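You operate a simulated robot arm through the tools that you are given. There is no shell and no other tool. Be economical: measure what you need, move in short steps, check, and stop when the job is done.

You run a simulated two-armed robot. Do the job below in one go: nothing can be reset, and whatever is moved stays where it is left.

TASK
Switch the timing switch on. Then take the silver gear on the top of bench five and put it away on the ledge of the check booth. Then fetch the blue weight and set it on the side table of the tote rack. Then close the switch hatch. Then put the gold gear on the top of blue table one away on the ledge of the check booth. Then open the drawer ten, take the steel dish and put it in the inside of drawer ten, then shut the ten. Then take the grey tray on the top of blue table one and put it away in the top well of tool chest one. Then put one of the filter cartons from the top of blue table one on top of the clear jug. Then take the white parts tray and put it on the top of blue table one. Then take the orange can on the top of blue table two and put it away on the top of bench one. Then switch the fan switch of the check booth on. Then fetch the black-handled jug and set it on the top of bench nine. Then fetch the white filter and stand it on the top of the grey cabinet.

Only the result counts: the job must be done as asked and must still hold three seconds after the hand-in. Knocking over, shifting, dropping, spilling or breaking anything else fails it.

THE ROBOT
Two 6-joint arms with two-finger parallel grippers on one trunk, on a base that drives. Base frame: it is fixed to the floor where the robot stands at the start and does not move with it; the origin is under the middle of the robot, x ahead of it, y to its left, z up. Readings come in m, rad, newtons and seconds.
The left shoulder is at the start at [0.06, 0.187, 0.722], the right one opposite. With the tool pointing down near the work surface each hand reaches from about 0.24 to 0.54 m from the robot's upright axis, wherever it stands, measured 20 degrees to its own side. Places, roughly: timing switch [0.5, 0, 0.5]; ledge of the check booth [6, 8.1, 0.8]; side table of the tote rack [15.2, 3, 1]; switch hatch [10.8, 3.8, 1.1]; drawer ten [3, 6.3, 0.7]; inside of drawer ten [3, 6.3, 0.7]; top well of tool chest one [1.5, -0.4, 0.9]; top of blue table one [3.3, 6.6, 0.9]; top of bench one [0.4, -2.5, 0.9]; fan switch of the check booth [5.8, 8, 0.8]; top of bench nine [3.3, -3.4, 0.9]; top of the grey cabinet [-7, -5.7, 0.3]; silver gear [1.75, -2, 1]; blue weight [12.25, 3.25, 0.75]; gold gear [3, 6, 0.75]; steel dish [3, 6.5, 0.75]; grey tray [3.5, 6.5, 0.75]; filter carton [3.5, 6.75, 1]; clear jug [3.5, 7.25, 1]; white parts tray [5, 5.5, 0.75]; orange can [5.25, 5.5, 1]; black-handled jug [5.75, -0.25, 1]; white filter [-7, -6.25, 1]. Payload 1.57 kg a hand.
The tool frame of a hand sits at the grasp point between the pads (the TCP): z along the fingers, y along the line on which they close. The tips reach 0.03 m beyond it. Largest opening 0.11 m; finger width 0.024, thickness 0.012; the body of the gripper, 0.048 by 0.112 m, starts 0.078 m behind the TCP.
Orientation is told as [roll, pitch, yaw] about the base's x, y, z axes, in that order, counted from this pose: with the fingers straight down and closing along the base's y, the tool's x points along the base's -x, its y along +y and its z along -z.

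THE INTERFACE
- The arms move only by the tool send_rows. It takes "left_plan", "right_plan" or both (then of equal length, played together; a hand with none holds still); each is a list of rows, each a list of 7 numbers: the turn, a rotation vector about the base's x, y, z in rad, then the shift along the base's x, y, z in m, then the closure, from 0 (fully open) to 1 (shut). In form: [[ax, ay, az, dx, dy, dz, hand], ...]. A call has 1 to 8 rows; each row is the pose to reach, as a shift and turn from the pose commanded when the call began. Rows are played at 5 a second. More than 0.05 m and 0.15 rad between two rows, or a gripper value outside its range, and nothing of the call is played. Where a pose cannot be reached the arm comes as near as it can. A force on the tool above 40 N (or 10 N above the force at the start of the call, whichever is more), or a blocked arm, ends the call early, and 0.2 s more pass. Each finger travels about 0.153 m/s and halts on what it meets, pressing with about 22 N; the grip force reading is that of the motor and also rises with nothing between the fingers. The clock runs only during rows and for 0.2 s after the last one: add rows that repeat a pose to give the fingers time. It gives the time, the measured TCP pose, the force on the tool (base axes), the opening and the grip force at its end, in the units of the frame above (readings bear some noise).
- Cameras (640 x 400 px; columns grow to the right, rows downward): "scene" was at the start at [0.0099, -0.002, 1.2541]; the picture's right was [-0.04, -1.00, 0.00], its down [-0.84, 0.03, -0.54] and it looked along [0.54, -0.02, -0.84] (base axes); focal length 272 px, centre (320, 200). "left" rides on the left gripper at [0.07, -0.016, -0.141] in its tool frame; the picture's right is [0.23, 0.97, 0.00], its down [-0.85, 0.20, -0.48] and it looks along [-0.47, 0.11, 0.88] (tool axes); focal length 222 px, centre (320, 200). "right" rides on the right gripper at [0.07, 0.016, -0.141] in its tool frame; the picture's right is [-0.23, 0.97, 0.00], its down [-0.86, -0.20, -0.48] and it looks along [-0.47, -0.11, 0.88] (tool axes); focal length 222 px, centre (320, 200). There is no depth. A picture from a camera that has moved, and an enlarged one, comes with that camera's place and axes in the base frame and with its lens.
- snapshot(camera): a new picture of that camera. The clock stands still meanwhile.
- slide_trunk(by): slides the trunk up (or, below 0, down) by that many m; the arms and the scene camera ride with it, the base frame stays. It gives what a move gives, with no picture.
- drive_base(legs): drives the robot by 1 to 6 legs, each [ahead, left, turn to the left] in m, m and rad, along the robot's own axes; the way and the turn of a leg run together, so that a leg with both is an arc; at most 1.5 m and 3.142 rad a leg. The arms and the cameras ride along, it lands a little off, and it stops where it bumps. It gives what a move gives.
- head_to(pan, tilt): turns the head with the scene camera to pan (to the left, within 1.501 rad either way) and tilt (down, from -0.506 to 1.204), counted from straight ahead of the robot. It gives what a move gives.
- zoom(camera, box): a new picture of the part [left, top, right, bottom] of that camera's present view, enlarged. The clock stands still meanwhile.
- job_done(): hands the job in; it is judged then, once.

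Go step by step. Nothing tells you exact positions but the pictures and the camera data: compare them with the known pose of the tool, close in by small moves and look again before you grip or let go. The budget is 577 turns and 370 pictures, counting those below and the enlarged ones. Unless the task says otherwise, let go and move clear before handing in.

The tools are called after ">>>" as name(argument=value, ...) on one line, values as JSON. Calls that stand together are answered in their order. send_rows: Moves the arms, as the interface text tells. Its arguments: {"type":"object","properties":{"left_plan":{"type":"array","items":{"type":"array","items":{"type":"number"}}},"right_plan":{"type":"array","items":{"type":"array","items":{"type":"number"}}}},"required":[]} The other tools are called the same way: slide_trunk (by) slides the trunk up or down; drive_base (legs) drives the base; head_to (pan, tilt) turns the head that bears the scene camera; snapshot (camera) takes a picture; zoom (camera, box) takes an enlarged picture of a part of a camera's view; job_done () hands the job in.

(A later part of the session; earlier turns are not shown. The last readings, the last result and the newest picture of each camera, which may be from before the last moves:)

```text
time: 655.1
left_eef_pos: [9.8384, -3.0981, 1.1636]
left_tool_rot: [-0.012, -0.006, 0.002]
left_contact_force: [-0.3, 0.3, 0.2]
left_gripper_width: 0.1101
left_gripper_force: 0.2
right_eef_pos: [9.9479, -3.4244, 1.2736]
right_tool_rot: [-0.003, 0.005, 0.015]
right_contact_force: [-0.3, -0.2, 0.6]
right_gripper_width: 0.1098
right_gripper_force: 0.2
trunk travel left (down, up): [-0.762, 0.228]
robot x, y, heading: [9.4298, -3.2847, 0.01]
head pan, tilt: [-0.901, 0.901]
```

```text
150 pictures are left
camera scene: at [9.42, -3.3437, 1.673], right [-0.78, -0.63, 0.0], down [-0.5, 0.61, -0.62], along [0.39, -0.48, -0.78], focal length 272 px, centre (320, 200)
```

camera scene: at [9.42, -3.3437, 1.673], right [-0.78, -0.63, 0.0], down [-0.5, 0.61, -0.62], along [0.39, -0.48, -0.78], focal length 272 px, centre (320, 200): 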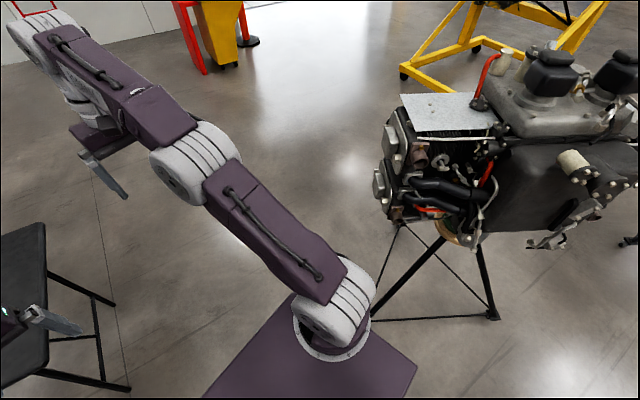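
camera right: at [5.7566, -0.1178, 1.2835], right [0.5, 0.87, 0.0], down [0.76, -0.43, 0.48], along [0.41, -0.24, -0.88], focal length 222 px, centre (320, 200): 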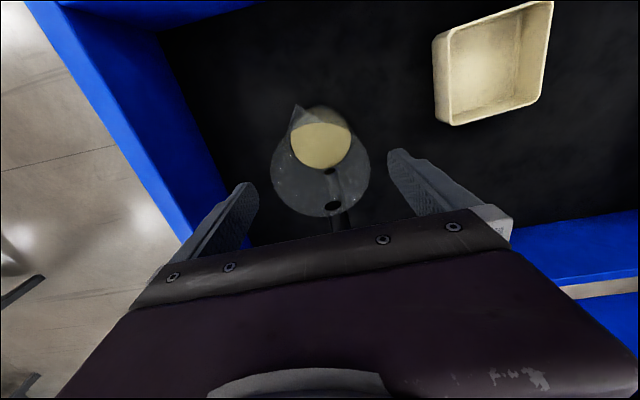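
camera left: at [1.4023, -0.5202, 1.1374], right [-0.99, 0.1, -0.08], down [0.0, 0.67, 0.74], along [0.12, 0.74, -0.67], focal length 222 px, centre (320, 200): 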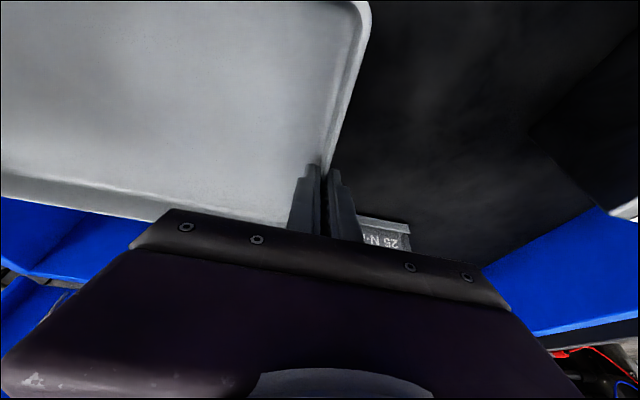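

>>> drive_base(legs=[[0.4, -0.05, 0], [0.7, -0.15, 0], [0.7, 0.05, 0], [0.5, 0.5, 0], [0.3, 0.8, 0]])

>>> head_to(pan=1.2, tilt=0.4)

>>> snapshot(camera="scene")

```text
time: 672.1
left_eef_pos: [12.4189, -1.9169, 1.1638]
left_tool_rot: [-0.01, -0.006, 0.002]
left_contact_force: [0.2, 0.3, -0.4]
left_gripper_width: 0.1099
left_gripper_force: 0.1
right_eef_pos: [12.5288, -2.2427, 1.2727]
right_tool_rot: [-0.005, 0.003, 0.016]
right_contact_force: [-0.1, 0.6, -0.4]
right_gripper_width: 0.1099
right_gripper_force: 0.0
trunk travel left (down, up): [-0.762, 0.228]
robot x, y, heading: [12.0129, -2.1053, 0.012]
head pan, tilt: [-0.901, 0.901]
```

```text
time: 674.1
left_eef_pos: [12.4183, -1.9157, 1.1629]
left_tool_rot: [-0.009, -0.005, 0.001]
left_contact_force: [-0.4, 0.7, 0.1]
left_gripper_width: 0.1102
left_gripper_force: 0.1
right_eef_pos: [12.5288, -2.2424, 1.2741]
right_tool_rot: [-0.004, 0.004, 0.015]
right_contact_force: [-0.8, 0.7, 0.0]
right_gripper_width: 0.11
right_gripper_force: 0.1
trunk travel left (down, up): [-0.762, 0.228]
robot x, y, heading: [12.0127, -2.1013, 0.01]
head pan, tilt: [1.201, 0.4]
```

```text
149 pictures are left
camera scene: at [11.9855, -2.0169, 1.7159], right [0.94, -0.35, 0.0], down [-0.14, -0.36, -0.92], along [0.32, 0.86, -0.39], focal length 272 px, centre (320, 200)
```

scene: 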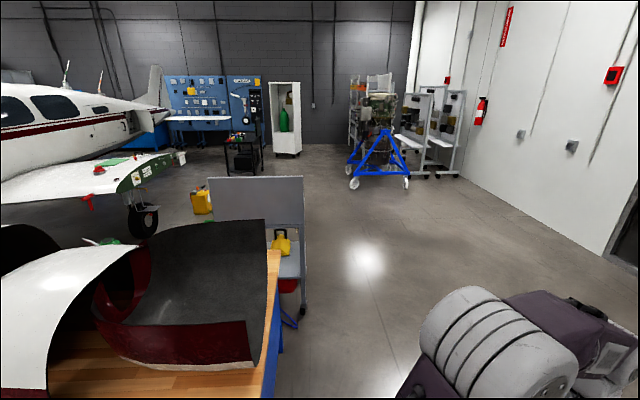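

>>> zoom(camera="scene", box=[90, 80, 310, 220])

>>> zoom(camera="scene", box=[330, 60, 470, 200])

```text
2.86 times, centred on (200, 150) of scene
camera zoom: at [11.9855, -2.0169, 1.7159], right [0.94, -0.35, 0.0], down [-0.14, -0.36, -0.92], along [0.32, 0.86, -0.39], focal length 776 px, centre (663, 343)
```

zoom: 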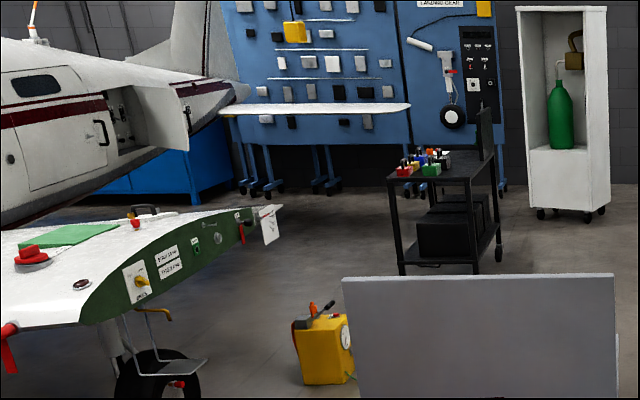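

```text
2.86 times, centred on (400, 130) of scene
camera zoom: at [11.9855, -2.0169, 1.7159], right [0.94, -0.35, 0.0], down [-0.14, -0.36, -0.92], along [0.32, 0.86, -0.39], focal length 776 px, centre (91, 400)
```

zoom: 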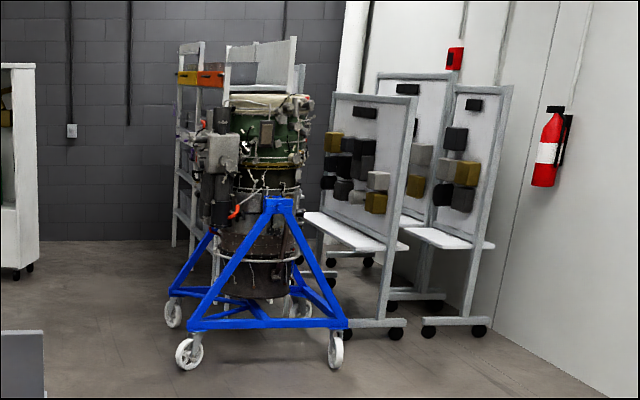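

I see the black trolley with coloured weights (near [12.3, 3.3]) and, on the aircraft's side behind the wing, an open hatch door. I drive round to the trolley.

>>> drive_base(legs=[[0, 0, 1.267], [0.92, -0.965, 0], [1.34, 0.406, 0], [1.34, 0.406, 0], [0.85, 1.2, 0]])

>>> head_to(pan=0.2, tilt=0.5)

>>> snapshot(camera="scene")

```text
time: 704.0
left_eef_pos: [12.1345, 2.8943, 1.164]
left_tool_rot: [-0.011, -0.003, 1.282]
left_contact_force: [0.7, 0.1, 0.2]
left_gripper_width: 0.11
left_gripper_force: 0.1
right_eef_pos: [12.4813, 2.9073, 1.2738]
right_tool_rot: [-0.004, 0.004, 1.295]
right_contact_force: [-0.3, 0.3, 0.0]
right_gripper_width: 0.1102
right_gripper_force: 0.1
trunk travel left (down, up): [-0.762, 0.228]
robot x, y, heading: [12.1974, 2.4529, 1.296]
head pan, tilt: [1.201, 0.4]
```

```text
time: 705.3
left_eef_pos: [12.1356, 2.8967, 1.1631]
left_tool_rot: [-0.011, -0.005, 1.281]
left_contact_force: [0.1, -0.1, 0.5]
left_gripper_width: 0.11
left_gripper_force: 0.1
right_eef_pos: [12.4821, 2.9075, 1.2738]
right_tool_rot: [-0.003, 0.006, 1.294]
right_contact_force: [0.3, 0.1, 0.1]
right_gripper_width: 0.1101
right_gripper_force: 0.0
trunk travel left (down, up): [-0.762, 0.228]
robot x, y, heading: [12.2009, 2.4544, 1.296]
head pan, tilt: [0.201, 0.499]
```

```text
146 pictures are left
camera scene: at [12.1897, 2.4868, 1.7068], right [1.0, -0.08, 0.0], down [-0.04, -0.48, -0.88], along [0.07, 0.88, -0.48], focal length 272 px, centre (320, 200)
```

scene: 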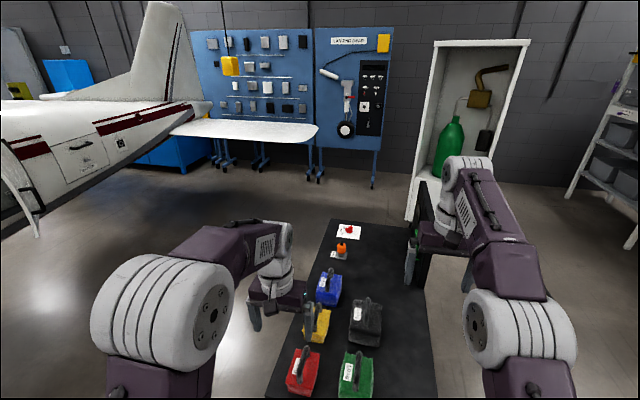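

>>> zoom(camera="scene", box=[260, 210, 450, 400])

```text
2.11 times, centred on (355, 305) of scene
camera zoom: at [12.1897, 2.4868, 1.7068], right [1.0, -0.08, 0.0], down [-0.04, -0.48, -0.88], along [0.07, 0.88, -0.48], focal length 572 px, centre (246, -21)
```

zoom: 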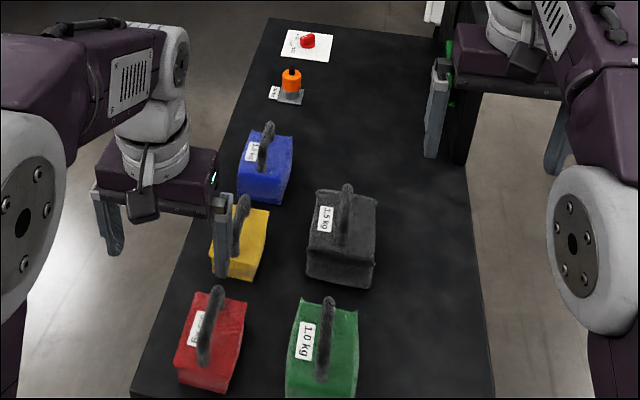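

The blue weight stands near the trolley's left edge at about [12.30, 3.35], with a handle on top. The open hatch is on the fuselage at about [10.8, 3.8]. I move to the trolley's west side.

>>> drive_base(legs=[[0.2, 0.826, 0], [0.54, 0, 0], [0, 0, -1.576]])

>>> head_to(pan=0, tilt=0.7)

>>> snapshot(camera="scene")

```text
time: 716.3
left_eef_pos: [12.0423, 3.4557, 1.1637]
left_tool_rot: [-0.01, -0.005, -0.281]
left_contact_force: [-0.5, 0.4, 0.8]
left_gripper_width: 0.1098
left_gripper_force: 0.1
right_eef_pos: [12.0567, 3.1105, 1.2731]
right_tool_rot: [-0.005, 0.004, -0.267]
right_contact_force: [0.0, 0.2, -0.5]
right_gripper_width: 0.1097
right_gripper_force: 0.0
trunk travel left (down, up): [-0.762, 0.228]
robot x, y, heading: [11.5986, 3.3838, -0.266]
head pan, tilt: [0.201, 0.499]
```

```text
time: 717.0
left_eef_pos: [12.0411, 3.4558, 1.1627]
left_tool_rot: [-0.009, -0.005, -0.28]
left_contact_force: [0.1, 0.7, -0.5]
left_gripper_width: 0.1101
left_gripper_force: 0.0
right_eef_pos: [12.0556, 3.1108, 1.2737]
right_tool_rot: [-0.004, 0.005, -0.268]
right_contact_force: [-0.1, 0.3, 0.4]
right_gripper_width: 0.1101
right_gripper_force: 0.1
trunk travel left (down, up): [-0.762, 0.228]
robot x, y, heading: [11.6011, 3.3856, -0.271]
head pan, tilt: [0.0, 0.7]
```

```text
144 pictures are left
camera scene: at [11.624, 3.3817, 1.6891], right [-0.27, -0.96, 0.0], down [-0.62, 0.17, -0.77], along [0.74, -0.2, -0.64], focal length 272 px, centre (320, 200)
```

scene: 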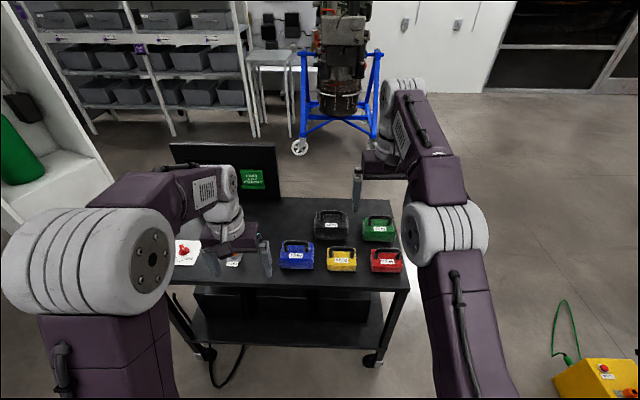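

>>> zoom(camera="scene", box=[230, 190, 410, 300])

>>> snapshot(camera="left")

```text
3.56 times, centred on (320, 245) of scene
camera zoom: at [11.624, 3.3817, 1.6891], right [-0.27, -0.96, 0.0], down [-0.62, 0.17, -0.77], along [0.74, -0.2, -0.64], focal length 966 px, centre (320, 40)
```

zoom: 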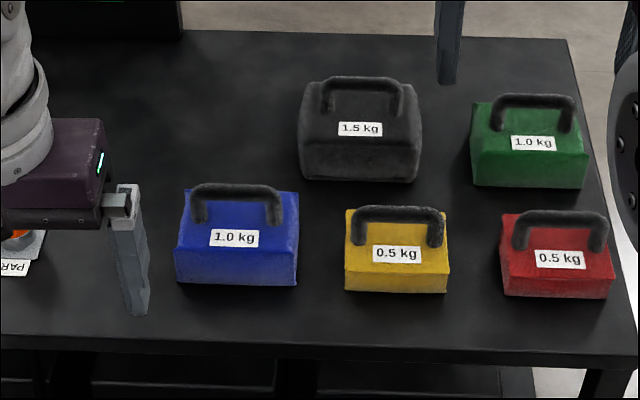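

```text
142 pictures are left
camera left: at [11.971, 3.4604, 1.303], right [0.05, 1.0, -0.01], down [0.88, -0.04, 0.48], along [0.48, -0.04, -0.88], focal length 222 px, centre (320, 200)
```

left: 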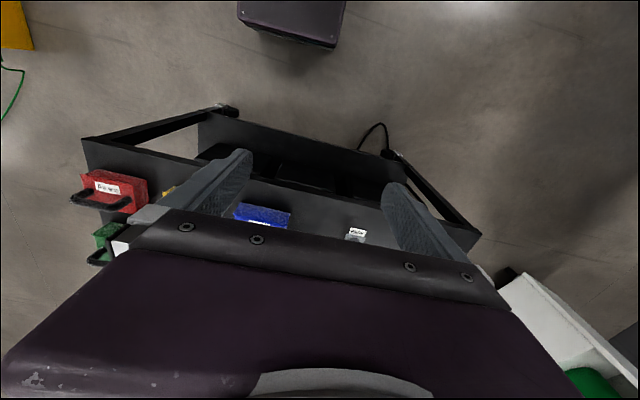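

The blue weight is 1.0 kg; its handle bar (top z about 0.915, at [12.295, 3.289]) runs across, so I yaw the right hand 90° and drive in.

>>> send_rows(right_plan=[[0, 0, 0.146, 0, 0, -0.01, 0], [0, 0, 0.292, 0, 0, -0.02, 0], [0, 0, 0.438, 0, 0, -0.03, 0], [0, 0, 0.584, 0, 0, -0.04, 0], [0, 0, 0.73, 0, 0, -0.06, 0], [0, 0, 0.876, 0, 0, -0.08, 0], [0, 0, 1.022, 0, 0, -0.1, 0], [0, 0, 1.168, 0, 0, -0.1, 0]])

>>> send_rows(right_plan=[[0, 0, 0.14, 0, 0, 0, 0.2], [0, 0, 0.28, 0, 0, 0, 0.4], [0, 0, 0.402, 0, 0, 0, 0.4]])

>>> drive_base(legs=[[0.22, 0.23, 0]])

>>> snapshot(camera="scene")

>>> snapshot(camera="right")

```text
time: 718.9
left_eef_pos: [12.0415, 3.4556, 1.1633]
left_tool_rot: [-0.011, -0.005, -0.281]
left_contact_force: [0.2, -0.7, 0.3]
left_gripper_width: 0.1099
left_gripper_force: 0.1
right_eef_pos: [12.0564, 3.1105, 1.1735]
right_tool_rot: [-0.002, 0.004, 0.904]
right_contact_force: [-0.6, 0.2, 0.5]
right_gripper_width: 0.1101
right_gripper_force: 0.1
trunk travel left (down, up): [-0.762, 0.228]
robot x, y, heading: [11.6014, 3.3888, -0.272]
head pan, tilt: [0.0, 0.7]
```

```text
time: 719.6
left_eef_pos: [12.0405, 3.455, 1.1633]
left_tool_rot: [-0.011, -0.004, -0.281]
left_contact_force: [-0.3, 1.5, -0.4]
left_gripper_width: 0.11
left_gripper_force: 0.1
right_eef_pos: [12.0564, 3.1111, 1.1735]
right_tool_rot: [-0.003, 0.003, 1.305]
right_contact_force: [0.4, 0.3, 0.2]
right_gripper_width: 0.066
right_gripper_force: 0.1
trunk travel left (down, up): [-0.762, 0.228]
robot x, y, heading: [11.5955, 3.3837, -0.271]
head pan, tilt: [0.0, 0.7]
```

```text
time: 721.8
left_eef_pos: [12.3144, 3.6176, 1.1624]
left_tool_rot: [-0.011, -0.005, -0.281]
left_contact_force: [0.6, 0.0, -0.8]
left_gripper_width: 0.1101
left_gripper_force: 0.0
right_eef_pos: [12.3284, 3.2725, 1.1734]
right_tool_rot: [-0.004, 0.004, 1.303]
right_contact_force: [0.4, 0.3, 0.0]
right_gripper_width: 0.0657
right_gripper_force: 0.0
trunk travel left (down, up): [-0.762, 0.228]
robot x, y, heading: [11.8713, 3.5526, -0.268]
head pan, tilt: [0.0, 0.7]
```

```text
141 pictures are left
camera scene: at [11.896, 3.5441, 1.6891], right [-0.27, -0.96, 0.0], down [-0.62, 0.17, -0.77], along [0.74, -0.2, -0.64], focal length 272 px, centre (320, 200)
```

scene: 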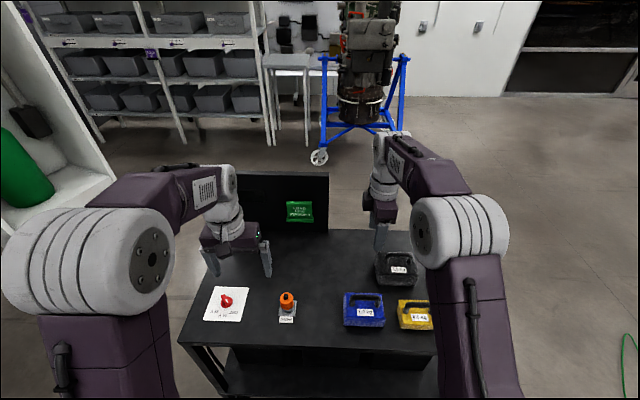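

```text
140 pictures are left
camera right: at [12.2939, 3.2113, 1.3147], right [-0.88, 0.48, -0.01], down [0.42, 0.77, 0.48], along [0.23, 0.42, -0.88], focal length 222 px, centre (320, 200)
```

right: 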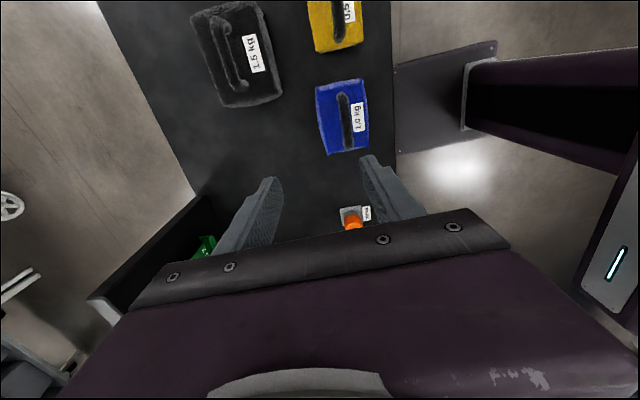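

>>> send_rows(right_plan=[[0, 0, 0, -0.02, 0.008, -0.04, 0.4], [0, 0, 0, -0.037, 0.0165, -0.08, 0.4], [0, 0, 0, -0.037, 0.0165, -0.12, 0.4], [0, 0, 0, -0.037, 0.0165, -0.16, 0.4], [0, 0, 0, -0.037, 0.0165, -0.19, 0.4], [0, 0, 0, -0.037, 0.0165, -0.19, 0.4]])

>>> zoom(camera="right", box=[200, 60, 480, 240])

>>> zoom(camera="scene", box=[320, 240, 440, 340])

```text
time: 723.2
left_eef_pos: [12.3169, 3.6202, 1.1635]
left_tool_rot: [-0.013, -0.005, -0.282]
left_contact_force: [0.4, 1.0, -0.2]
left_gripper_width: 0.1102
left_gripper_force: 0.1
right_eef_pos: [12.2931, 3.291, 0.9828]
right_tool_rot: [-0.003, 0.006, 1.303]
right_contact_force: [-0.6, 0.3, 0.1]
right_gripper_width: 0.0661
right_gripper_force: 0.0
trunk travel left (down, up): [-0.762, 0.228]
robot x, y, heading: [11.8732, 3.5477, -0.27]
head pan, tilt: [0.0, 0.7]
```

```text
2.22 times, centred on (340, 150) of right
camera zoom: at [12.2583, 3.2294, 1.1235], right [-0.88, 0.48, 0.0], down [0.42, 0.77, 0.48], along [0.23, 0.42, -0.88], focal length 494 px, centre (276, 311)
```

zoom: 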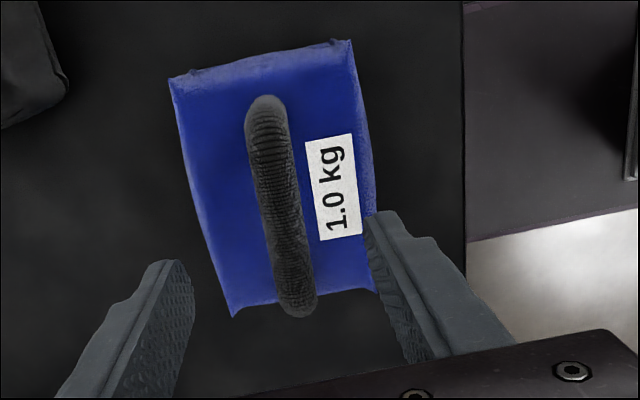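

```text
4.00 times, centred on (380, 290) of scene
camera zoom: at [11.8979, 3.5453, 1.6891], right [-0.27, -0.96, 0.0], down [-0.62, 0.17, -0.76], along [0.74, -0.2, -0.64], focal length 1086 px, centre (80, -160)
```

zoom: 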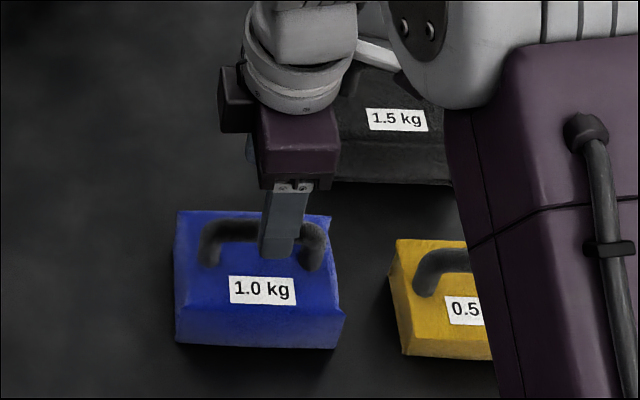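

>>> send_rows(right_plan=[[0, 0, -0.04, -0.007, -0.004, -0.02, 0.4], [0, 0, -0.04, -0.007, -0.004, -0.04, 0.4], [0, 0, -0.04, -0.007, -0.004, -0.055, 0.4], [0, 0, -0.04, -0.007, -0.004, -0.065, 0.4], [0, 0, -0.04, -0.007, -0.004, -0.072, 0.4], [0, 0, -0.04, -0.007, -0.004, -0.072, 0.4]])

>>> zoom(camera="right", box=[200, 60, 480, 240])

>>> zoom(camera="scene", box=[320, 240, 440, 340])

```text
time: 724.6
left_eef_pos: [12.3154, 3.6184, 1.1629]
left_tool_rot: [-0.011, -0.005, -0.282]
left_contact_force: [-0.2, 1.0, 0.6]
left_gripper_width: 0.1098
left_gripper_force: 0.0
right_eef_pos: [12.2865, 3.2854, 0.9118]
right_tool_rot: [-0.003, 0.004, 1.264]
right_contact_force: [0.8, 0.2, 0.3]
right_gripper_width: 0.0657
right_gripper_force: 0.0
trunk travel left (down, up): [-0.762, 0.228]
robot x, y, heading: [11.8741, 3.5545, -0.271]
head pan, tilt: [0.0, 0.7]
```

```text
2.22 times, centred on (340, 150) of right
camera zoom: at [12.2485, 3.2263, 1.0525], right [-0.86, 0.51, -0.01], down [0.45, 0.76, 0.48], along [0.25, 0.41, -0.88], focal length 494 px, centre (276, 311)
```

zoom: 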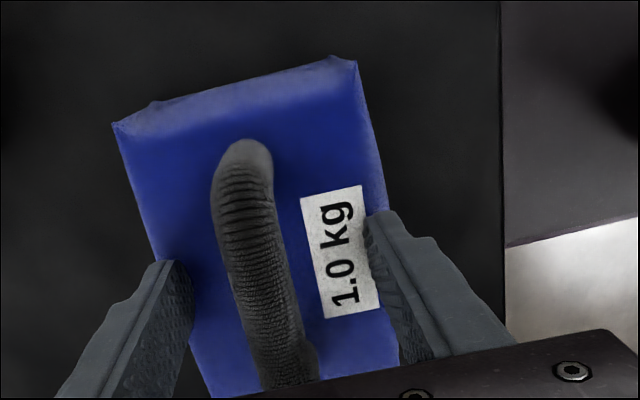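

```text
4.00 times, centred on (380, 290) of scene
camera zoom: at [11.8976, 3.5452, 1.6891], right [-0.27, -0.96, 0.0], down [-0.62, 0.17, -0.76], along [0.74, -0.2, -0.64], focal length 1086 px, centre (80, -160)
```

zoom: 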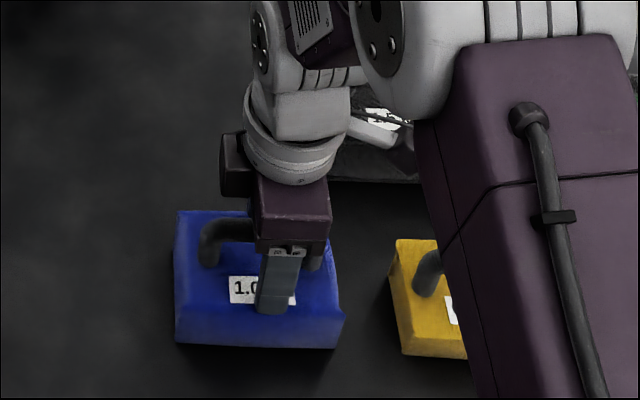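

>>> send_rows(right_plan=[[0, 0, 0, 0, 0, 0, 0.55], [0, 0, 0, 0, 0, 0, 0.7], [0, 0, 0, 0, 0, 0, 0.9], [0, 0, 0, 0, 0, 0, 1], [0, 0, 0, 0, 0, 0, 1]])

>>> send_rows(right_plan=[[0, 0, 0, 0, 0, 0.01, 1], [0, 0, 0, 0, 0, 0.03, 1], [0, 0, 0, 0, 0, 0.06, 1], [0, 0, 0, 0, 0, 0.1, 1]])

>>> snapshot(camera="scene")

```text
time: 725.8
left_eef_pos: [12.3163, 3.619, 1.1637]
left_tool_rot: [-0.012, -0.005, -0.279]
left_contact_force: [-0.2, 0.0, -0.3]
left_gripper_width: 0.11
left_gripper_force: 0.1
right_eef_pos: [12.2869, 3.2858, 0.9116]
right_tool_rot: [-0.006, 0.005, 1.264]
right_contact_force: [1.8, -2.5, 2.7]
right_gripper_width: 0.0178
right_gripper_force: 21.6
trunk travel left (down, up): [-0.762, 0.228]
robot x, y, heading: [11.8737, 3.5523, -0.269]
head pan, tilt: [0.0, 0.7]
```

```text
time: 726.8
left_eef_pos: [12.3156, 3.6187, 1.1624]
left_tool_rot: [-0.01, -0.006, -0.282]
left_contact_force: [0.5, 0.5, -0.5]
left_gripper_width: 0.1098
left_gripper_force: 0.0
right_eef_pos: [12.2842, 3.2859, 1.0109]
right_tool_rot: [-0.003, 0.004, 1.263]
right_contact_force: [0.0, 0.0, -9.0]
right_gripper_width: 0.0177
right_gripper_force: 22.4
trunk travel left (down, up): [-0.762, 0.228]
robot x, y, heading: [11.8726, 3.5529, -0.269]
head pan, tilt: [0.0, 0.7]
```

```text
135 pictures are left
camera scene: at [11.8975, 3.545, 1.689], right [-0.27, -0.96, 0.0], down [-0.62, 0.17, -0.76], along [0.74, -0.2, -0.64], focal length 272 px, centre (320, 200)
```

scene: 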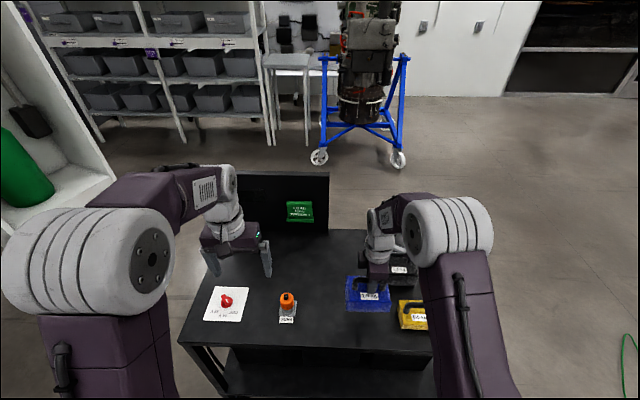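

The weight is lifted. I raise it and carry it round the trolley's south end toward the tote rack's side table.

>>> slide_trunk(by=0.17)

>>> drive_base(legs=[[-0.28, -0.23, 0], [0.854, -0.807, 0], [1.178, 0.43, 0], [0.408, 1.1, 0]])

>>> snapshot(camera="scene")

```text
time: 728.7
left_eef_pos: [12.3171, 3.6187, 1.333]
left_tool_rot: [-0.009, -0.003, -0.279]
left_contact_force: [0.4, -0.3, 0.7]
left_gripper_width: 0.1101
left_gripper_force: 0.1
right_eef_pos: [12.2864, 3.2854, 1.1801]
right_tool_rot: [-0.002, 0.004, 1.264]
right_contact_force: [-0.7, 0.1, -9.8]
right_gripper_width: 0.0181
right_gripper_force: 21.6
trunk travel left (down, up): [-0.932, 0.058]
robot x, y, heading: [11.8729, 3.5491, -0.27]
head pan, tilt: [0.0, 0.7]
```

```text
time: 734.4
left_eef_pos: [12.2468, 2.996, 1.3336]
left_tool_rot: [-0.015, -0.009, -0.08]
left_contact_force: [-0.4, 0.3, 0.0]
left_gripper_width: 0.1098
left_gripper_force: 0.0
right_eef_pos: [12.2813, 2.6642, 1.1811]
right_tool_rot: [-0.002, 0.011, 1.465]
right_contact_force: [-1.2, 0.9, -9.1]
right_gripper_width: 0.0178
right_gripper_force: 22.3
trunk travel left (down, up): [-0.932, 0.058]
robot x, y, heading: [11.8278, 2.8383, -0.066]
head pan, tilt: [0.0, 0.7]
stopped in leg 2: the robot was blocked; the commanded pose is now the measured one
```

```text
134 pictures are left
camera scene: at [11.851, 2.8437, 1.8591], right [-0.07, -1.0, 0.01], down [-0.64, 0.04, -0.77], along [0.76, -0.05, -0.64], focal length 272 px, centre (320, 200)
```

scene: 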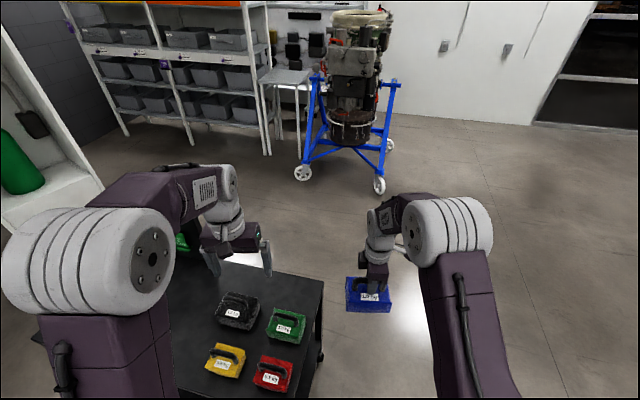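

I bumped the trolley's corner lightly. I back away and go further south round it.

>>> drive_base(legs=[[-0.15, -0.1, 0], [0.05, -0.5, 0], [0.7, -0.05, 0], [0.85, 0.1, -0.204]])

>>> snapshot(camera="scene")

```text
time: 738.2
left_eef_pos: [12.13, 2.4218, 1.3328]
left_tool_rot: [-0.01, -0.005, -0.225]
left_contact_force: [0.2, 0.6, 0.5]
left_gripper_width: 0.1102
left_gripper_force: 0.1
right_eef_pos: [12.1173, 2.0895, 1.1787]
right_tool_rot: [0.004, 0.004, 1.322]
right_contact_force: [0.1, 1.1, -9.7]
right_gripper_width: 0.0177
right_gripper_force: 22.0
trunk travel left (down, up): [-0.932, 0.058]
robot x, y, heading: [11.6916, 2.3319, -0.211]
head pan, tilt: [0.0, 0.7]
stopped in leg 2: the robot was blocked; the commanded pose is now the measured one
```

```text
133 pictures are left
camera scene: at [11.7215, 2.3346, 1.859], right [-0.21, -0.98, 0.01], down [-0.63, 0.13, -0.76], along [0.75, -0.16, -0.65], focal length 272 px, centre (320, 200)
```

scene: 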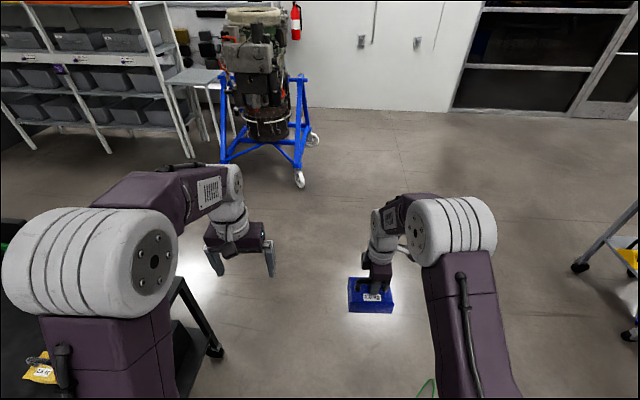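

>>> head_to(pan=-0.9, tilt=1.0)

>>> snapshot(camera="scene")

```text
time: 739.4
left_eef_pos: [12.1281, 2.4153, 1.3339]
left_tool_rot: [-0.006, -0.005, -0.224]
left_contact_force: [-0.8, 0.7, 0.4]
left_gripper_width: 0.1102
left_gripper_force: 0.1
right_eef_pos: [12.1147, 2.0843, 1.1793]
right_tool_rot: [0.001, 0.0, 1.319]
right_contact_force: [0.3, 0.4, -9.6]
right_gripper_width: 0.0176
right_gripper_force: 21.6
trunk travel left (down, up): [-0.932, 0.058]
robot x, y, heading: [11.6881, 2.331, -0.211]
head pan, tilt: [-0.901, 1.0]
```

```text
132 pictures are left
camera scene: at [11.6663, 2.2821, 1.8358], right [-0.9, -0.44, 0.0], down [-0.37, 0.75, -0.54], along [0.24, -0.48, -0.84], focal length 272 px, centre (320, 200)
```

scene: 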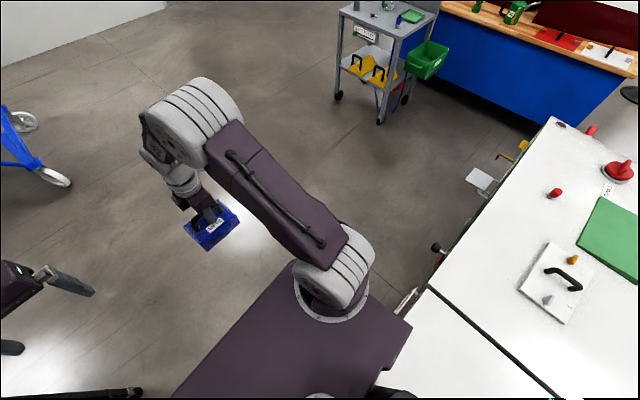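

The wing tip is touching on my right; the way ahead is free. I drive ahead.

>>> drive_base(legs=[[0.5, 0.04, 0], [0.6, 0, 0], [0.55, 0.25, -0.06], [0.4, 1.1, 0]])

>>> head_to(pan=0, tilt=0.6)

>>> snapshot(camera="scene")

```text
time: 752.4
left_eef_pos: [14.3195, 3.0374, 1.3402]
left_tool_rot: [-0.005, -0.02, -0.285]
left_contact_force: [-0.2, 0.1, 1.2]
left_gripper_width: 0.1101
left_gripper_force: 0.0
right_eef_pos: [14.2766, 2.7093, 1.1819]
right_tool_rot: [0.026, 0.006, 1.266]
right_contact_force: [-34.0, 18.6, 2.0]
right_gripper_width: 0.0179
right_gripper_force: 21.6
trunk travel left (down, up): [-0.932, 0.058]
robot x, y, heading: [13.891, 2.9715, -0.268]
head pan, tilt: [-0.901, 1.0]
stopped in leg 4: the force on the tool passed its limit (the readings are from after the stop); the commanded pose is now the measured one
```

```text
time: 753.6
left_eef_pos: [14.32, 3.0376, 1.3395]
left_tool_rot: [-0.007, -0.02, -0.285]
left_contact_force: [0.0, -0.2, -0.2]
left_gripper_width: 0.1101
left_gripper_force: 0.1
right_eef_pos: [14.2781, 2.7086, 1.1814]
right_tool_rot: [0.024, 0.005, 1.266]
right_contact_force: [-45.5, 25.7, -6.4]
right_gripper_width: 0.0175
right_gripper_force: 22.1
trunk travel left (down, up): [-0.932, 0.058]
robot x, y, heading: [13.8962, 2.9711, -0.27]
head pan, tilt: [0.0, 0.6]
```

```text
131 pictures are left
camera scene: at [13.9024, 2.975, 1.8678], right [-0.27, -0.96, 0.0], down [-0.54, 0.15, -0.83], along [0.8, -0.22, -0.56], focal length 272 px, centre (320, 200)
```

scene: 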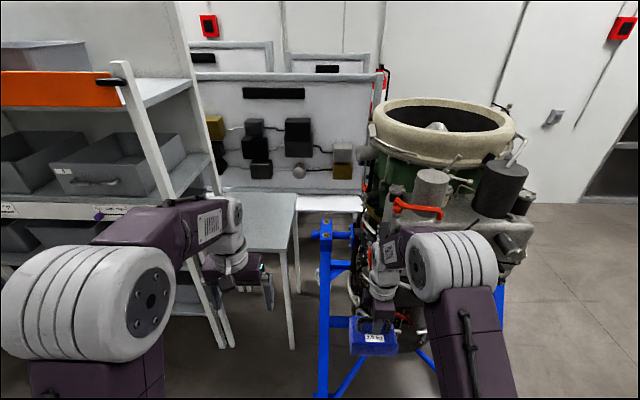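

The weight is pressing against the engine stand; I back off at once.

>>> drive_base(legs=[[-0.2, 0.02, 0]])

>>> snapshot(camera="scene")

>>> zoom(camera="right", box=[160, 60, 480, 260])

```text
time: 755.2
left_eef_pos: [14.1471, 3.102, 1.3338]
left_tool_rot: [-0.003, -0.005, -0.281]
left_contact_force: [0.5, -0.7, 0.0]
left_gripper_width: 0.1099
left_gripper_force: 0.0
right_eef_pos: [14.108, 2.7743, 1.1743]
right_tool_rot: [0.029, 0.003, 1.266]
right_contact_force: [1.0, 0.6, -9.5]
right_gripper_width: 0.0178
right_gripper_force: 21.9
trunk travel left (down, up): [-0.932, 0.058]
robot x, y, heading: [13.7057, 3.0449, -0.271]
head pan, tilt: [0.0, 0.6]
```

```text
130 pictures are left
camera scene: at [13.7385, 3.0356, 1.8676], right [-0.27, -0.96, 0.0], down [-0.55, 0.15, -0.82], along [0.79, -0.22, -0.57], focal length 272 px, centre (320, 200)
```

scene: 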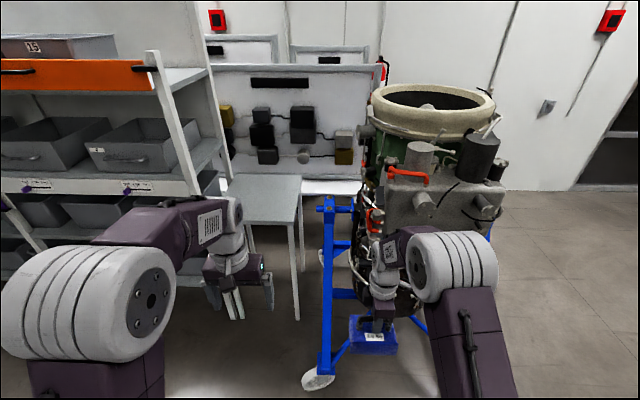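

```text
2.00 times, centred on (320, 160) of right
camera zoom: at [14.0744, 2.7125, 1.3159], right [-0.86, 0.51, 0.03], down [0.46, 0.75, 0.47], along [0.22, 0.42, -0.88], focal length 444 px, centre (320, 280)
```

zoom: 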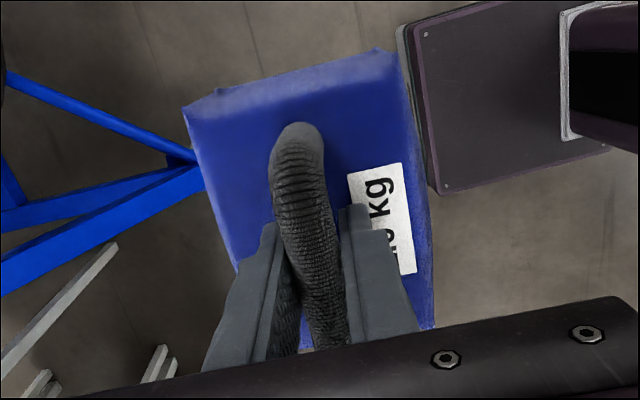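

Weight still held. The side table's top is at about z 0.89, front edge about x 14.95. I tuck the left hand in, shift left, then approach.

>>> send_rows(left_plan=[[0, 0, 0, -0.045, 0.004, 0, 0], [0, 0, 0, -0.09, 0.008, 0, 0], [0, 0, 0, -0.13, 0.012, 0, 0.5], [0, 0, 0, -0.16, 0.0166, 0, 1]])

>>> drive_base(legs=[[0, 0.5, 0], [0.6, 0, 0]])

>>> head_to(pan=0, tilt=0.75)

>>> snapshot(camera="scene")

```text
time: 756.2
left_eef_pos: [13.9823, 3.1216, 1.3345]
left_tool_rot: [-0.003, -0.008, -0.279]
left_contact_force: [0.3, 0.2, 0.2]
left_gripper_width: 0.0002
left_gripper_force: 21.5
right_eef_pos: [14.1021, 2.776, 1.1772]
right_tool_rot: [0.029, 0.003, 1.268]
right_contact_force: [-0.5, 0.5, -9.9]
right_gripper_width: 0.0177
right_gripper_force: 21.8
trunk travel left (down, up): [-0.932, 0.058]
robot x, y, heading: [13.7017, 3.0407, -0.266]
head pan, tilt: [0.0, 0.6]
```

```text
time: 762.1
left_eef_pos: [14.6967, 3.448, 1.3353]
left_tool_rot: [-0.004, -0.009, -0.284]
left_contact_force: [-1.1, -0.6, -0.2]
left_gripper_width: 0.0
left_gripper_force: 20.7
right_eef_pos: [14.816, 3.103, 1.1774]
right_tool_rot: [0.027, 0.003, 1.263]
right_contact_force: [0.1, 0.8, -9.6]
right_gripper_width: 0.0174
right_gripper_force: 21.3
trunk travel left (down, up): [-0.932, 0.058]
robot x, y, heading: [14.4185, 3.3728, -0.267]
head pan, tilt: [0.0, 0.6]
```

```text
time: 762.9
left_eef_pos: [14.6975, 3.4473, 1.3363]
left_tool_rot: [-0.004, -0.007, -0.283]
left_contact_force: [-0.2, 0.0, -0.3]
left_gripper_width: 0.0001
left_gripper_force: 20.9
right_eef_pos: [14.8179, 3.1019, 1.1765]
right_tool_rot: [0.031, 0.002, 1.262]
right_contact_force: [0.2, 0.0, -9.8]
right_gripper_width: 0.0178
right_gripper_force: 22.2
trunk travel left (down, up): [-0.932, 0.058]
robot x, y, heading: [14.4201, 3.3729, -0.27]
head pan, tilt: [0.0, 0.75]
```

```text
128 pictures are left
camera scene: at [14.4421, 3.3661, 1.8549], right [-0.27, -0.96, 0.0], down [-0.66, 0.18, -0.73], along [0.7, -0.2, -0.68], focal length 272 px, centre (320, 200)
```

scene: 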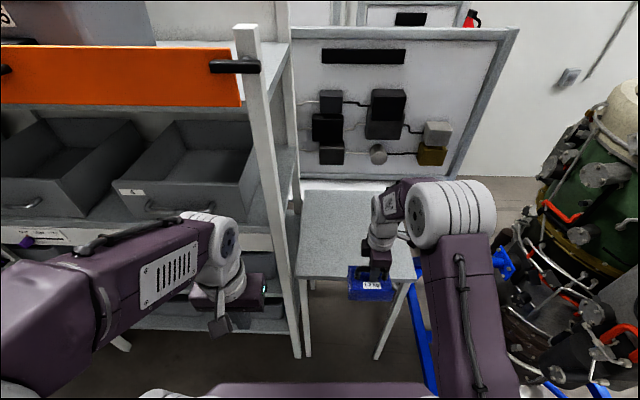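

>>> drive_base(legs=[[0.2, 0, 0]])

>>> send_rows(right_plan=[[0, 0, 0, 0.015, -0.004, 0, 1], [0, 0, 0, 0.029, -0.008, 0, 1], [0, 0, 0, 0.029, -0.008, 0, 1]])

>>> slide_trunk(by=-0.14)

>>> snapshot(camera="scene")

>>> snapshot(camera="right")

```text
time: 764.4
left_eef_pos: [14.8853, 3.3961, 1.3364]
left_tool_rot: [-0.003, -0.011, -0.284]
left_contact_force: [0.3, 0.6, 0.5]
left_gripper_width: 0.0001
left_gripper_force: 21.2
right_eef_pos: [15.0055, 3.0503, 1.177]
right_tool_rot: [0.027, 0.001, 1.263]
right_contact_force: [-0.3, -0.2, -8.8]
right_gripper_width: 0.0177
right_gripper_force: 22.3
trunk travel left (down, up): [-0.932, 0.058]
robot x, y, heading: [14.6109, 3.3161, -0.27]
head pan, tilt: [0.0, 0.75]
```

```text
time: 765.2
left_eef_pos: [14.8908, 3.3948, 1.3352]
left_tool_rot: [-0.004, -0.004, -0.283]
left_contact_force: [0.5, -0.1, -0.8]
left_gripper_width: 0.0
left_gripper_force: 21.4
right_eef_pos: [15.0378, 3.0416, 1.1756]
right_tool_rot: [0.031, 0.003, 1.263]
right_contact_force: [-0.3, 0.3, -8.9]
right_gripper_width: 0.0175
right_gripper_force: 21.9
trunk travel left (down, up): [-0.932, 0.058]
robot x, y, heading: [14.6117, 3.3202, -0.271]
head pan, tilt: [0.0, 0.75]
```

```text
time: 767.0
left_eef_pos: [14.8874, 3.3961, 1.1963]
left_tool_rot: [-0.003, -0.01, -0.282]
left_contact_force: [-0.7, -0.6, -0.2]
left_gripper_width: 0.0001
left_gripper_force: 21.3
right_eef_pos: [15.0364, 3.0421, 1.04]
right_tool_rot: [0.018, 0.002, 1.265]
right_contact_force: [1.2, -0.4, 9.7]
right_gripper_width: 0.0177
right_gripper_force: 21.7
trunk travel left (down, up): [-0.792, 0.198]
robot x, y, heading: [14.6109, 3.3175, -0.272]
head pan, tilt: [0.0, 0.75]
stopped: the force on the tool passed its limit (the readings are from after the stop); the commanded pose is now the measured one
```

```text
127 pictures are left
camera scene: at [14.6292, 3.3153, 1.7147], right [-0.27, -0.96, 0.0], down [-0.66, 0.18, -0.73], along [0.71, -0.2, -0.68], focal length 272 px, centre (320, 200)
```

scene: 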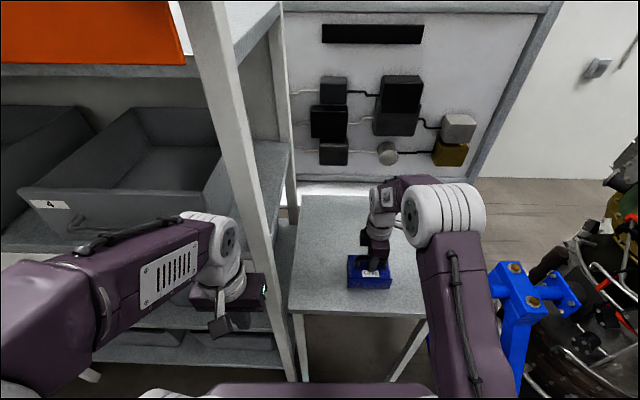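

```text
126 pictures are left
camera right: at [15.002, 2.9805, 1.1813], right [-0.86, 0.51, 0.02], down [0.46, 0.75, 0.47], along [0.23, 0.42, -0.88], focal length 222 px, centre (320, 200)
```

right: 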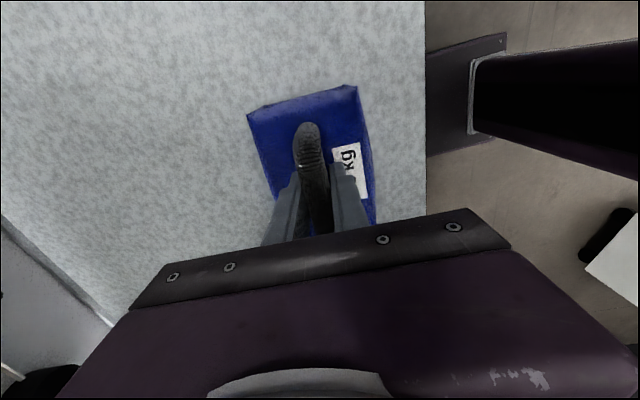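

The weight touched down on the side table (z about 0.93), fully on it. I ease off, open and rise.

>>> send_rows(right_plan=[[0, 0, 0, 0, 0, 0.0, 0.8], [0, 0, 0, 0, 0, 0.0, 0.6], [0, 0, 0, 0, 0, 0.0, 0.5], [0, 0, 0, 0, 0, 0.03, 0.5], [0, 0, 0, 0, 0, 0.07, 0.5], [0, 0, 0, 0, 0, 0.11, 0.5]])

>>> drive_base(legs=[[-0.45, 0, 0]])

>>> snapshot(camera="scene")

```text
time: 768.4
left_eef_pos: [14.8901, 3.3957, 1.1943]
left_tool_rot: [-0.002, -0.007, -0.281]
left_contact_force: [-0.5, 0.2, 0.3]
left_gripper_width: 0.0
left_gripper_force: 21.8
right_eef_pos: [15.0387, 3.0417, 1.1481]
right_tool_rot: [0.023, 0.003, 1.265]
right_contact_force: [-0.6, 0.4, 0.6]
right_gripper_width: 0.0549
right_gripper_force: 0.0
trunk travel left (down, up): [-0.792, 0.198]
robot x, y, heading: [14.6093, 3.3205, -0.268]
head pan, tilt: [0.0, 0.75]
```

```text
time: 771.1
left_eef_pos: [14.4564, 3.5149, 1.1959]
left_tool_rot: [-0.003, -0.005, -0.284]
left_contact_force: [0.0, 0.3, 0.2]
left_gripper_width: 0.0001
left_gripper_force: 21.1
right_eef_pos: [14.603, 3.16, 1.1485]
right_tool_rot: [0.025, 0.003, 1.263]
right_contact_force: [0.5, 0.4, -0.3]
right_gripper_width: 0.0548
right_gripper_force: 0.0
trunk travel left (down, up): [-0.792, 0.198]
robot x, y, heading: [14.1763, 3.4425, -0.269]
head pan, tilt: [0.0, 0.75]
```

```text
125 pictures are left
camera scene: at [14.1992, 3.4343, 1.7148], right [-0.27, -0.96, 0.0], down [-0.66, 0.18, -0.73], along [0.7, -0.2, -0.68], focal length 272 px, centre (320, 200)
```

scene: 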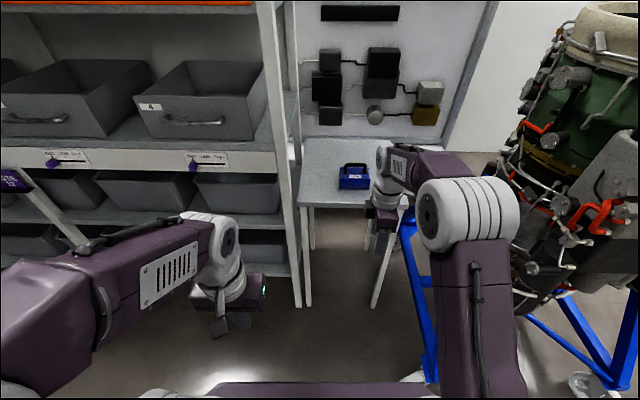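

The blue weight stands on the side table. Now to the hatch: I straighten the right hand and drive back the way I first came.

>>> send_rows(right_plan=[[0, 0, -0.146, 0, 0, 0.01, 0.4], [0, 0, -0.292, 0, 0, 0.02, 0.4], [0, 0, -0.438, 0, 0, 0.03, 0.4], [0, 0, -0.584, 0, 0, 0.04, 0.4], [0, 0, -0.73, 0, 0, 0.04, 0.4], [0, 0, -0.876, 0, 0, 0.04, 0.4], [0, 0, -1.022, 0, 0, 0.04, 0.4], [0, 0, -1.168, 0, 0, 0.04, 0.4]])

>>> send_rows(right_plan=[[-0.01, 0, -0.146, 0, 0, 0, 0], [-0.02, 0, -0.28, 0, 0, 0, 0], [-0.02, 0, -0.36, 0, 0, 0, 0]])

>>> drive_base(legs=[[-0.3, -0.9, 0], [0, 0, 1.565], [-0.634, 1.328, 0], [0.2, 0.826, 0], [0.54, 0, 0], [0, 0, 1.574]])

>>> head_to(pan=0, tilt=0.4)

>>> snapshot(camera="scene")

```text
time: 772.9
left_eef_pos: [14.4537, 3.5165, 1.1954]
left_tool_rot: [-0.002, -0.007, -0.284]
left_contact_force: [0.1, 0.4, 0.6]
left_gripper_width: 0.0001
left_gripper_force: 21.0
right_eef_pos: [14.6029, 3.1606, 1.1886]
right_tool_rot: [0.022, 0.001, 0.09]
right_contact_force: [0.6, 0.9, -1.0]
right_gripper_width: 0.066
right_gripper_force: 0.0
trunk travel left (down, up): [-0.792, 0.198]
robot x, y, heading: [14.1733, 3.4436, -0.269]
head pan, tilt: [0.0, 0.75]
```

```text
time: 773.7
left_eef_pos: [14.454, 3.5161, 1.1959]
left_tool_rot: [-0.005, -0.007, -0.284]
left_contact_force: [0.0, 0.4, -1.1]
left_gripper_width: 0.0001
left_gripper_force: 21.5
right_eef_pos: [14.6025, 3.1602, 1.1884]
right_tool_rot: [0.003, 0.0, -0.268]
right_contact_force: [-0.6, 0.1, -0.3]
right_gripper_width: 0.1097
right_gripper_force: 0.0
trunk travel left (down, up): [-0.792, 0.198]
robot x, y, heading: [14.1768, 3.4384, -0.277]
head pan, tilt: [0.0, 0.75]
```

```text
time: 776.0
left_eef_pos: [14.2872, 3.2706, 1.1946]
left_tool_rot: [-0.005, -0.006, -0.281]
left_contact_force: [-0.2, -0.4, 0.1]
left_gripper_width: 0.0
left_gripper_force: 21.0
right_eef_pos: [14.4432, 2.9257, 1.1915]
right_tool_rot: [0.019, -0.016, -0.254]
right_contact_force: [11.8, 20.4, 3.9]
right_gripper_width: 0.0881
right_gripper_force: 0.2
trunk travel left (down, up): [-0.792, 0.198]
robot x, y, heading: [14.0077, 3.1918, -0.27]
head pan, tilt: [0.0, 0.75]
stopped in leg 1: the force on the tool passed its limit (the readings are from after the stop); the commanded pose is now the measured one
```

```text
time: 776.9
left_eef_pos: [14.2895, 3.2726, 1.1936]
left_tool_rot: [-0.009, -0.006, -0.282]
left_contact_force: [-0.4, 1.1, -0.6]
left_gripper_width: 0.0
left_gripper_force: 21.3
right_eef_pos: [14.4425, 2.9257, 1.1894]
right_tool_rot: [0.011, -0.01, -0.256]
right_contact_force: [11.4, 19.6, 4.2]
right_gripper_width: 0.0909
right_gripper_force: 0.1
trunk travel left (down, up): [-0.792, 0.198]
robot x, y, heading: [14.0098, 3.1916, -0.273]
head pan, tilt: [0.0, 0.4]
```

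```text
124 pictures are left
camera scene: at [14.0431, 3.1919, 1.7458], right [-0.27, -0.96, 0.01], down [-0.38, 0.1, -0.92], along [0.89, -0.25, -0.39], focal length 272 px, centre (320, 200)
```

scene: 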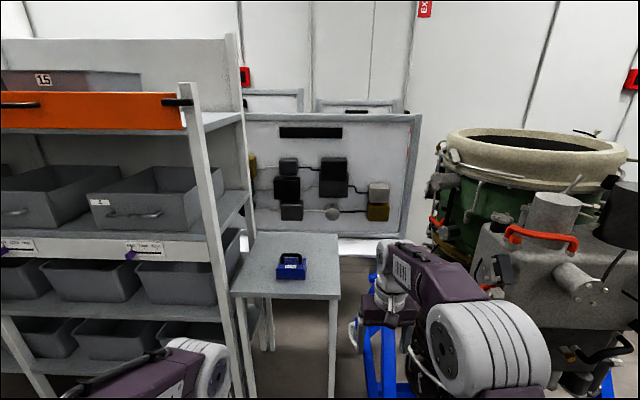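

>>> drive_base(legs=[[-0.03, 0.12, 0], [-0.72, 0, 0], [0, -1.1, 0], [0, 0, 1.567]])

>>> head_to(pan=0.4, tilt=0.6)

>>> snapshot(camera="scene")

```text
time: 790.7
left_eef_pos: [12.9466, 2.7279, 1.1955]
left_tool_rot: [-0.003, -0.007, 1.293]
left_contact_force: [0.3, -0.4, 0.1]
left_gripper_width: 0.0004
left_gripper_force: 20.8
right_eef_pos: [13.2932, 2.8841, 1.1889]
right_tool_rot: [0.016, -0.011, 1.318]
right_contact_force: [0.3, 0.0, 0.0]
right_gripper_width: 0.1099
right_gripper_force: 0.0
trunk travel left (down, up): [-0.792, 0.198]
robot x, y, heading: [13.026, 2.4547, 1.313]
head pan, tilt: [0.0, 0.4]
```

```text
time: 791.6
left_eef_pos: [12.9457, 2.7283, 1.1944]
left_tool_rot: [-0.004, -0.006, 1.295]
left_contact_force: [-0.6, -0.9, 1.2]
left_gripper_width: 0.0
left_gripper_force: 21.6
right_eef_pos: [13.2934, 2.8846, 1.1896]
right_tool_rot: [0.018, -0.012, 1.319]
right_contact_force: [-0.4, 0.0, 0.7]
right_gripper_width: 0.1098
right_gripper_force: 0.1
trunk travel left (down, up): [-0.792, 0.198]
robot x, y, heading: [13.025, 2.4482, 1.305]
head pan, tilt: [0.4, 0.6]
```

```text
123 pictures are left
camera scene: at [12.9963, 2.48, 1.7278], right [0.99, 0.13, 0.0], down [0.08, -0.56, -0.83], along [-0.11, 0.82, -0.56], focal length 272 px, centre (320, 200)
```

scene: 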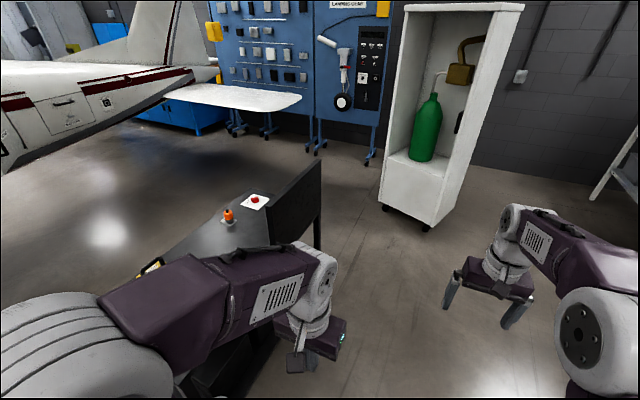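

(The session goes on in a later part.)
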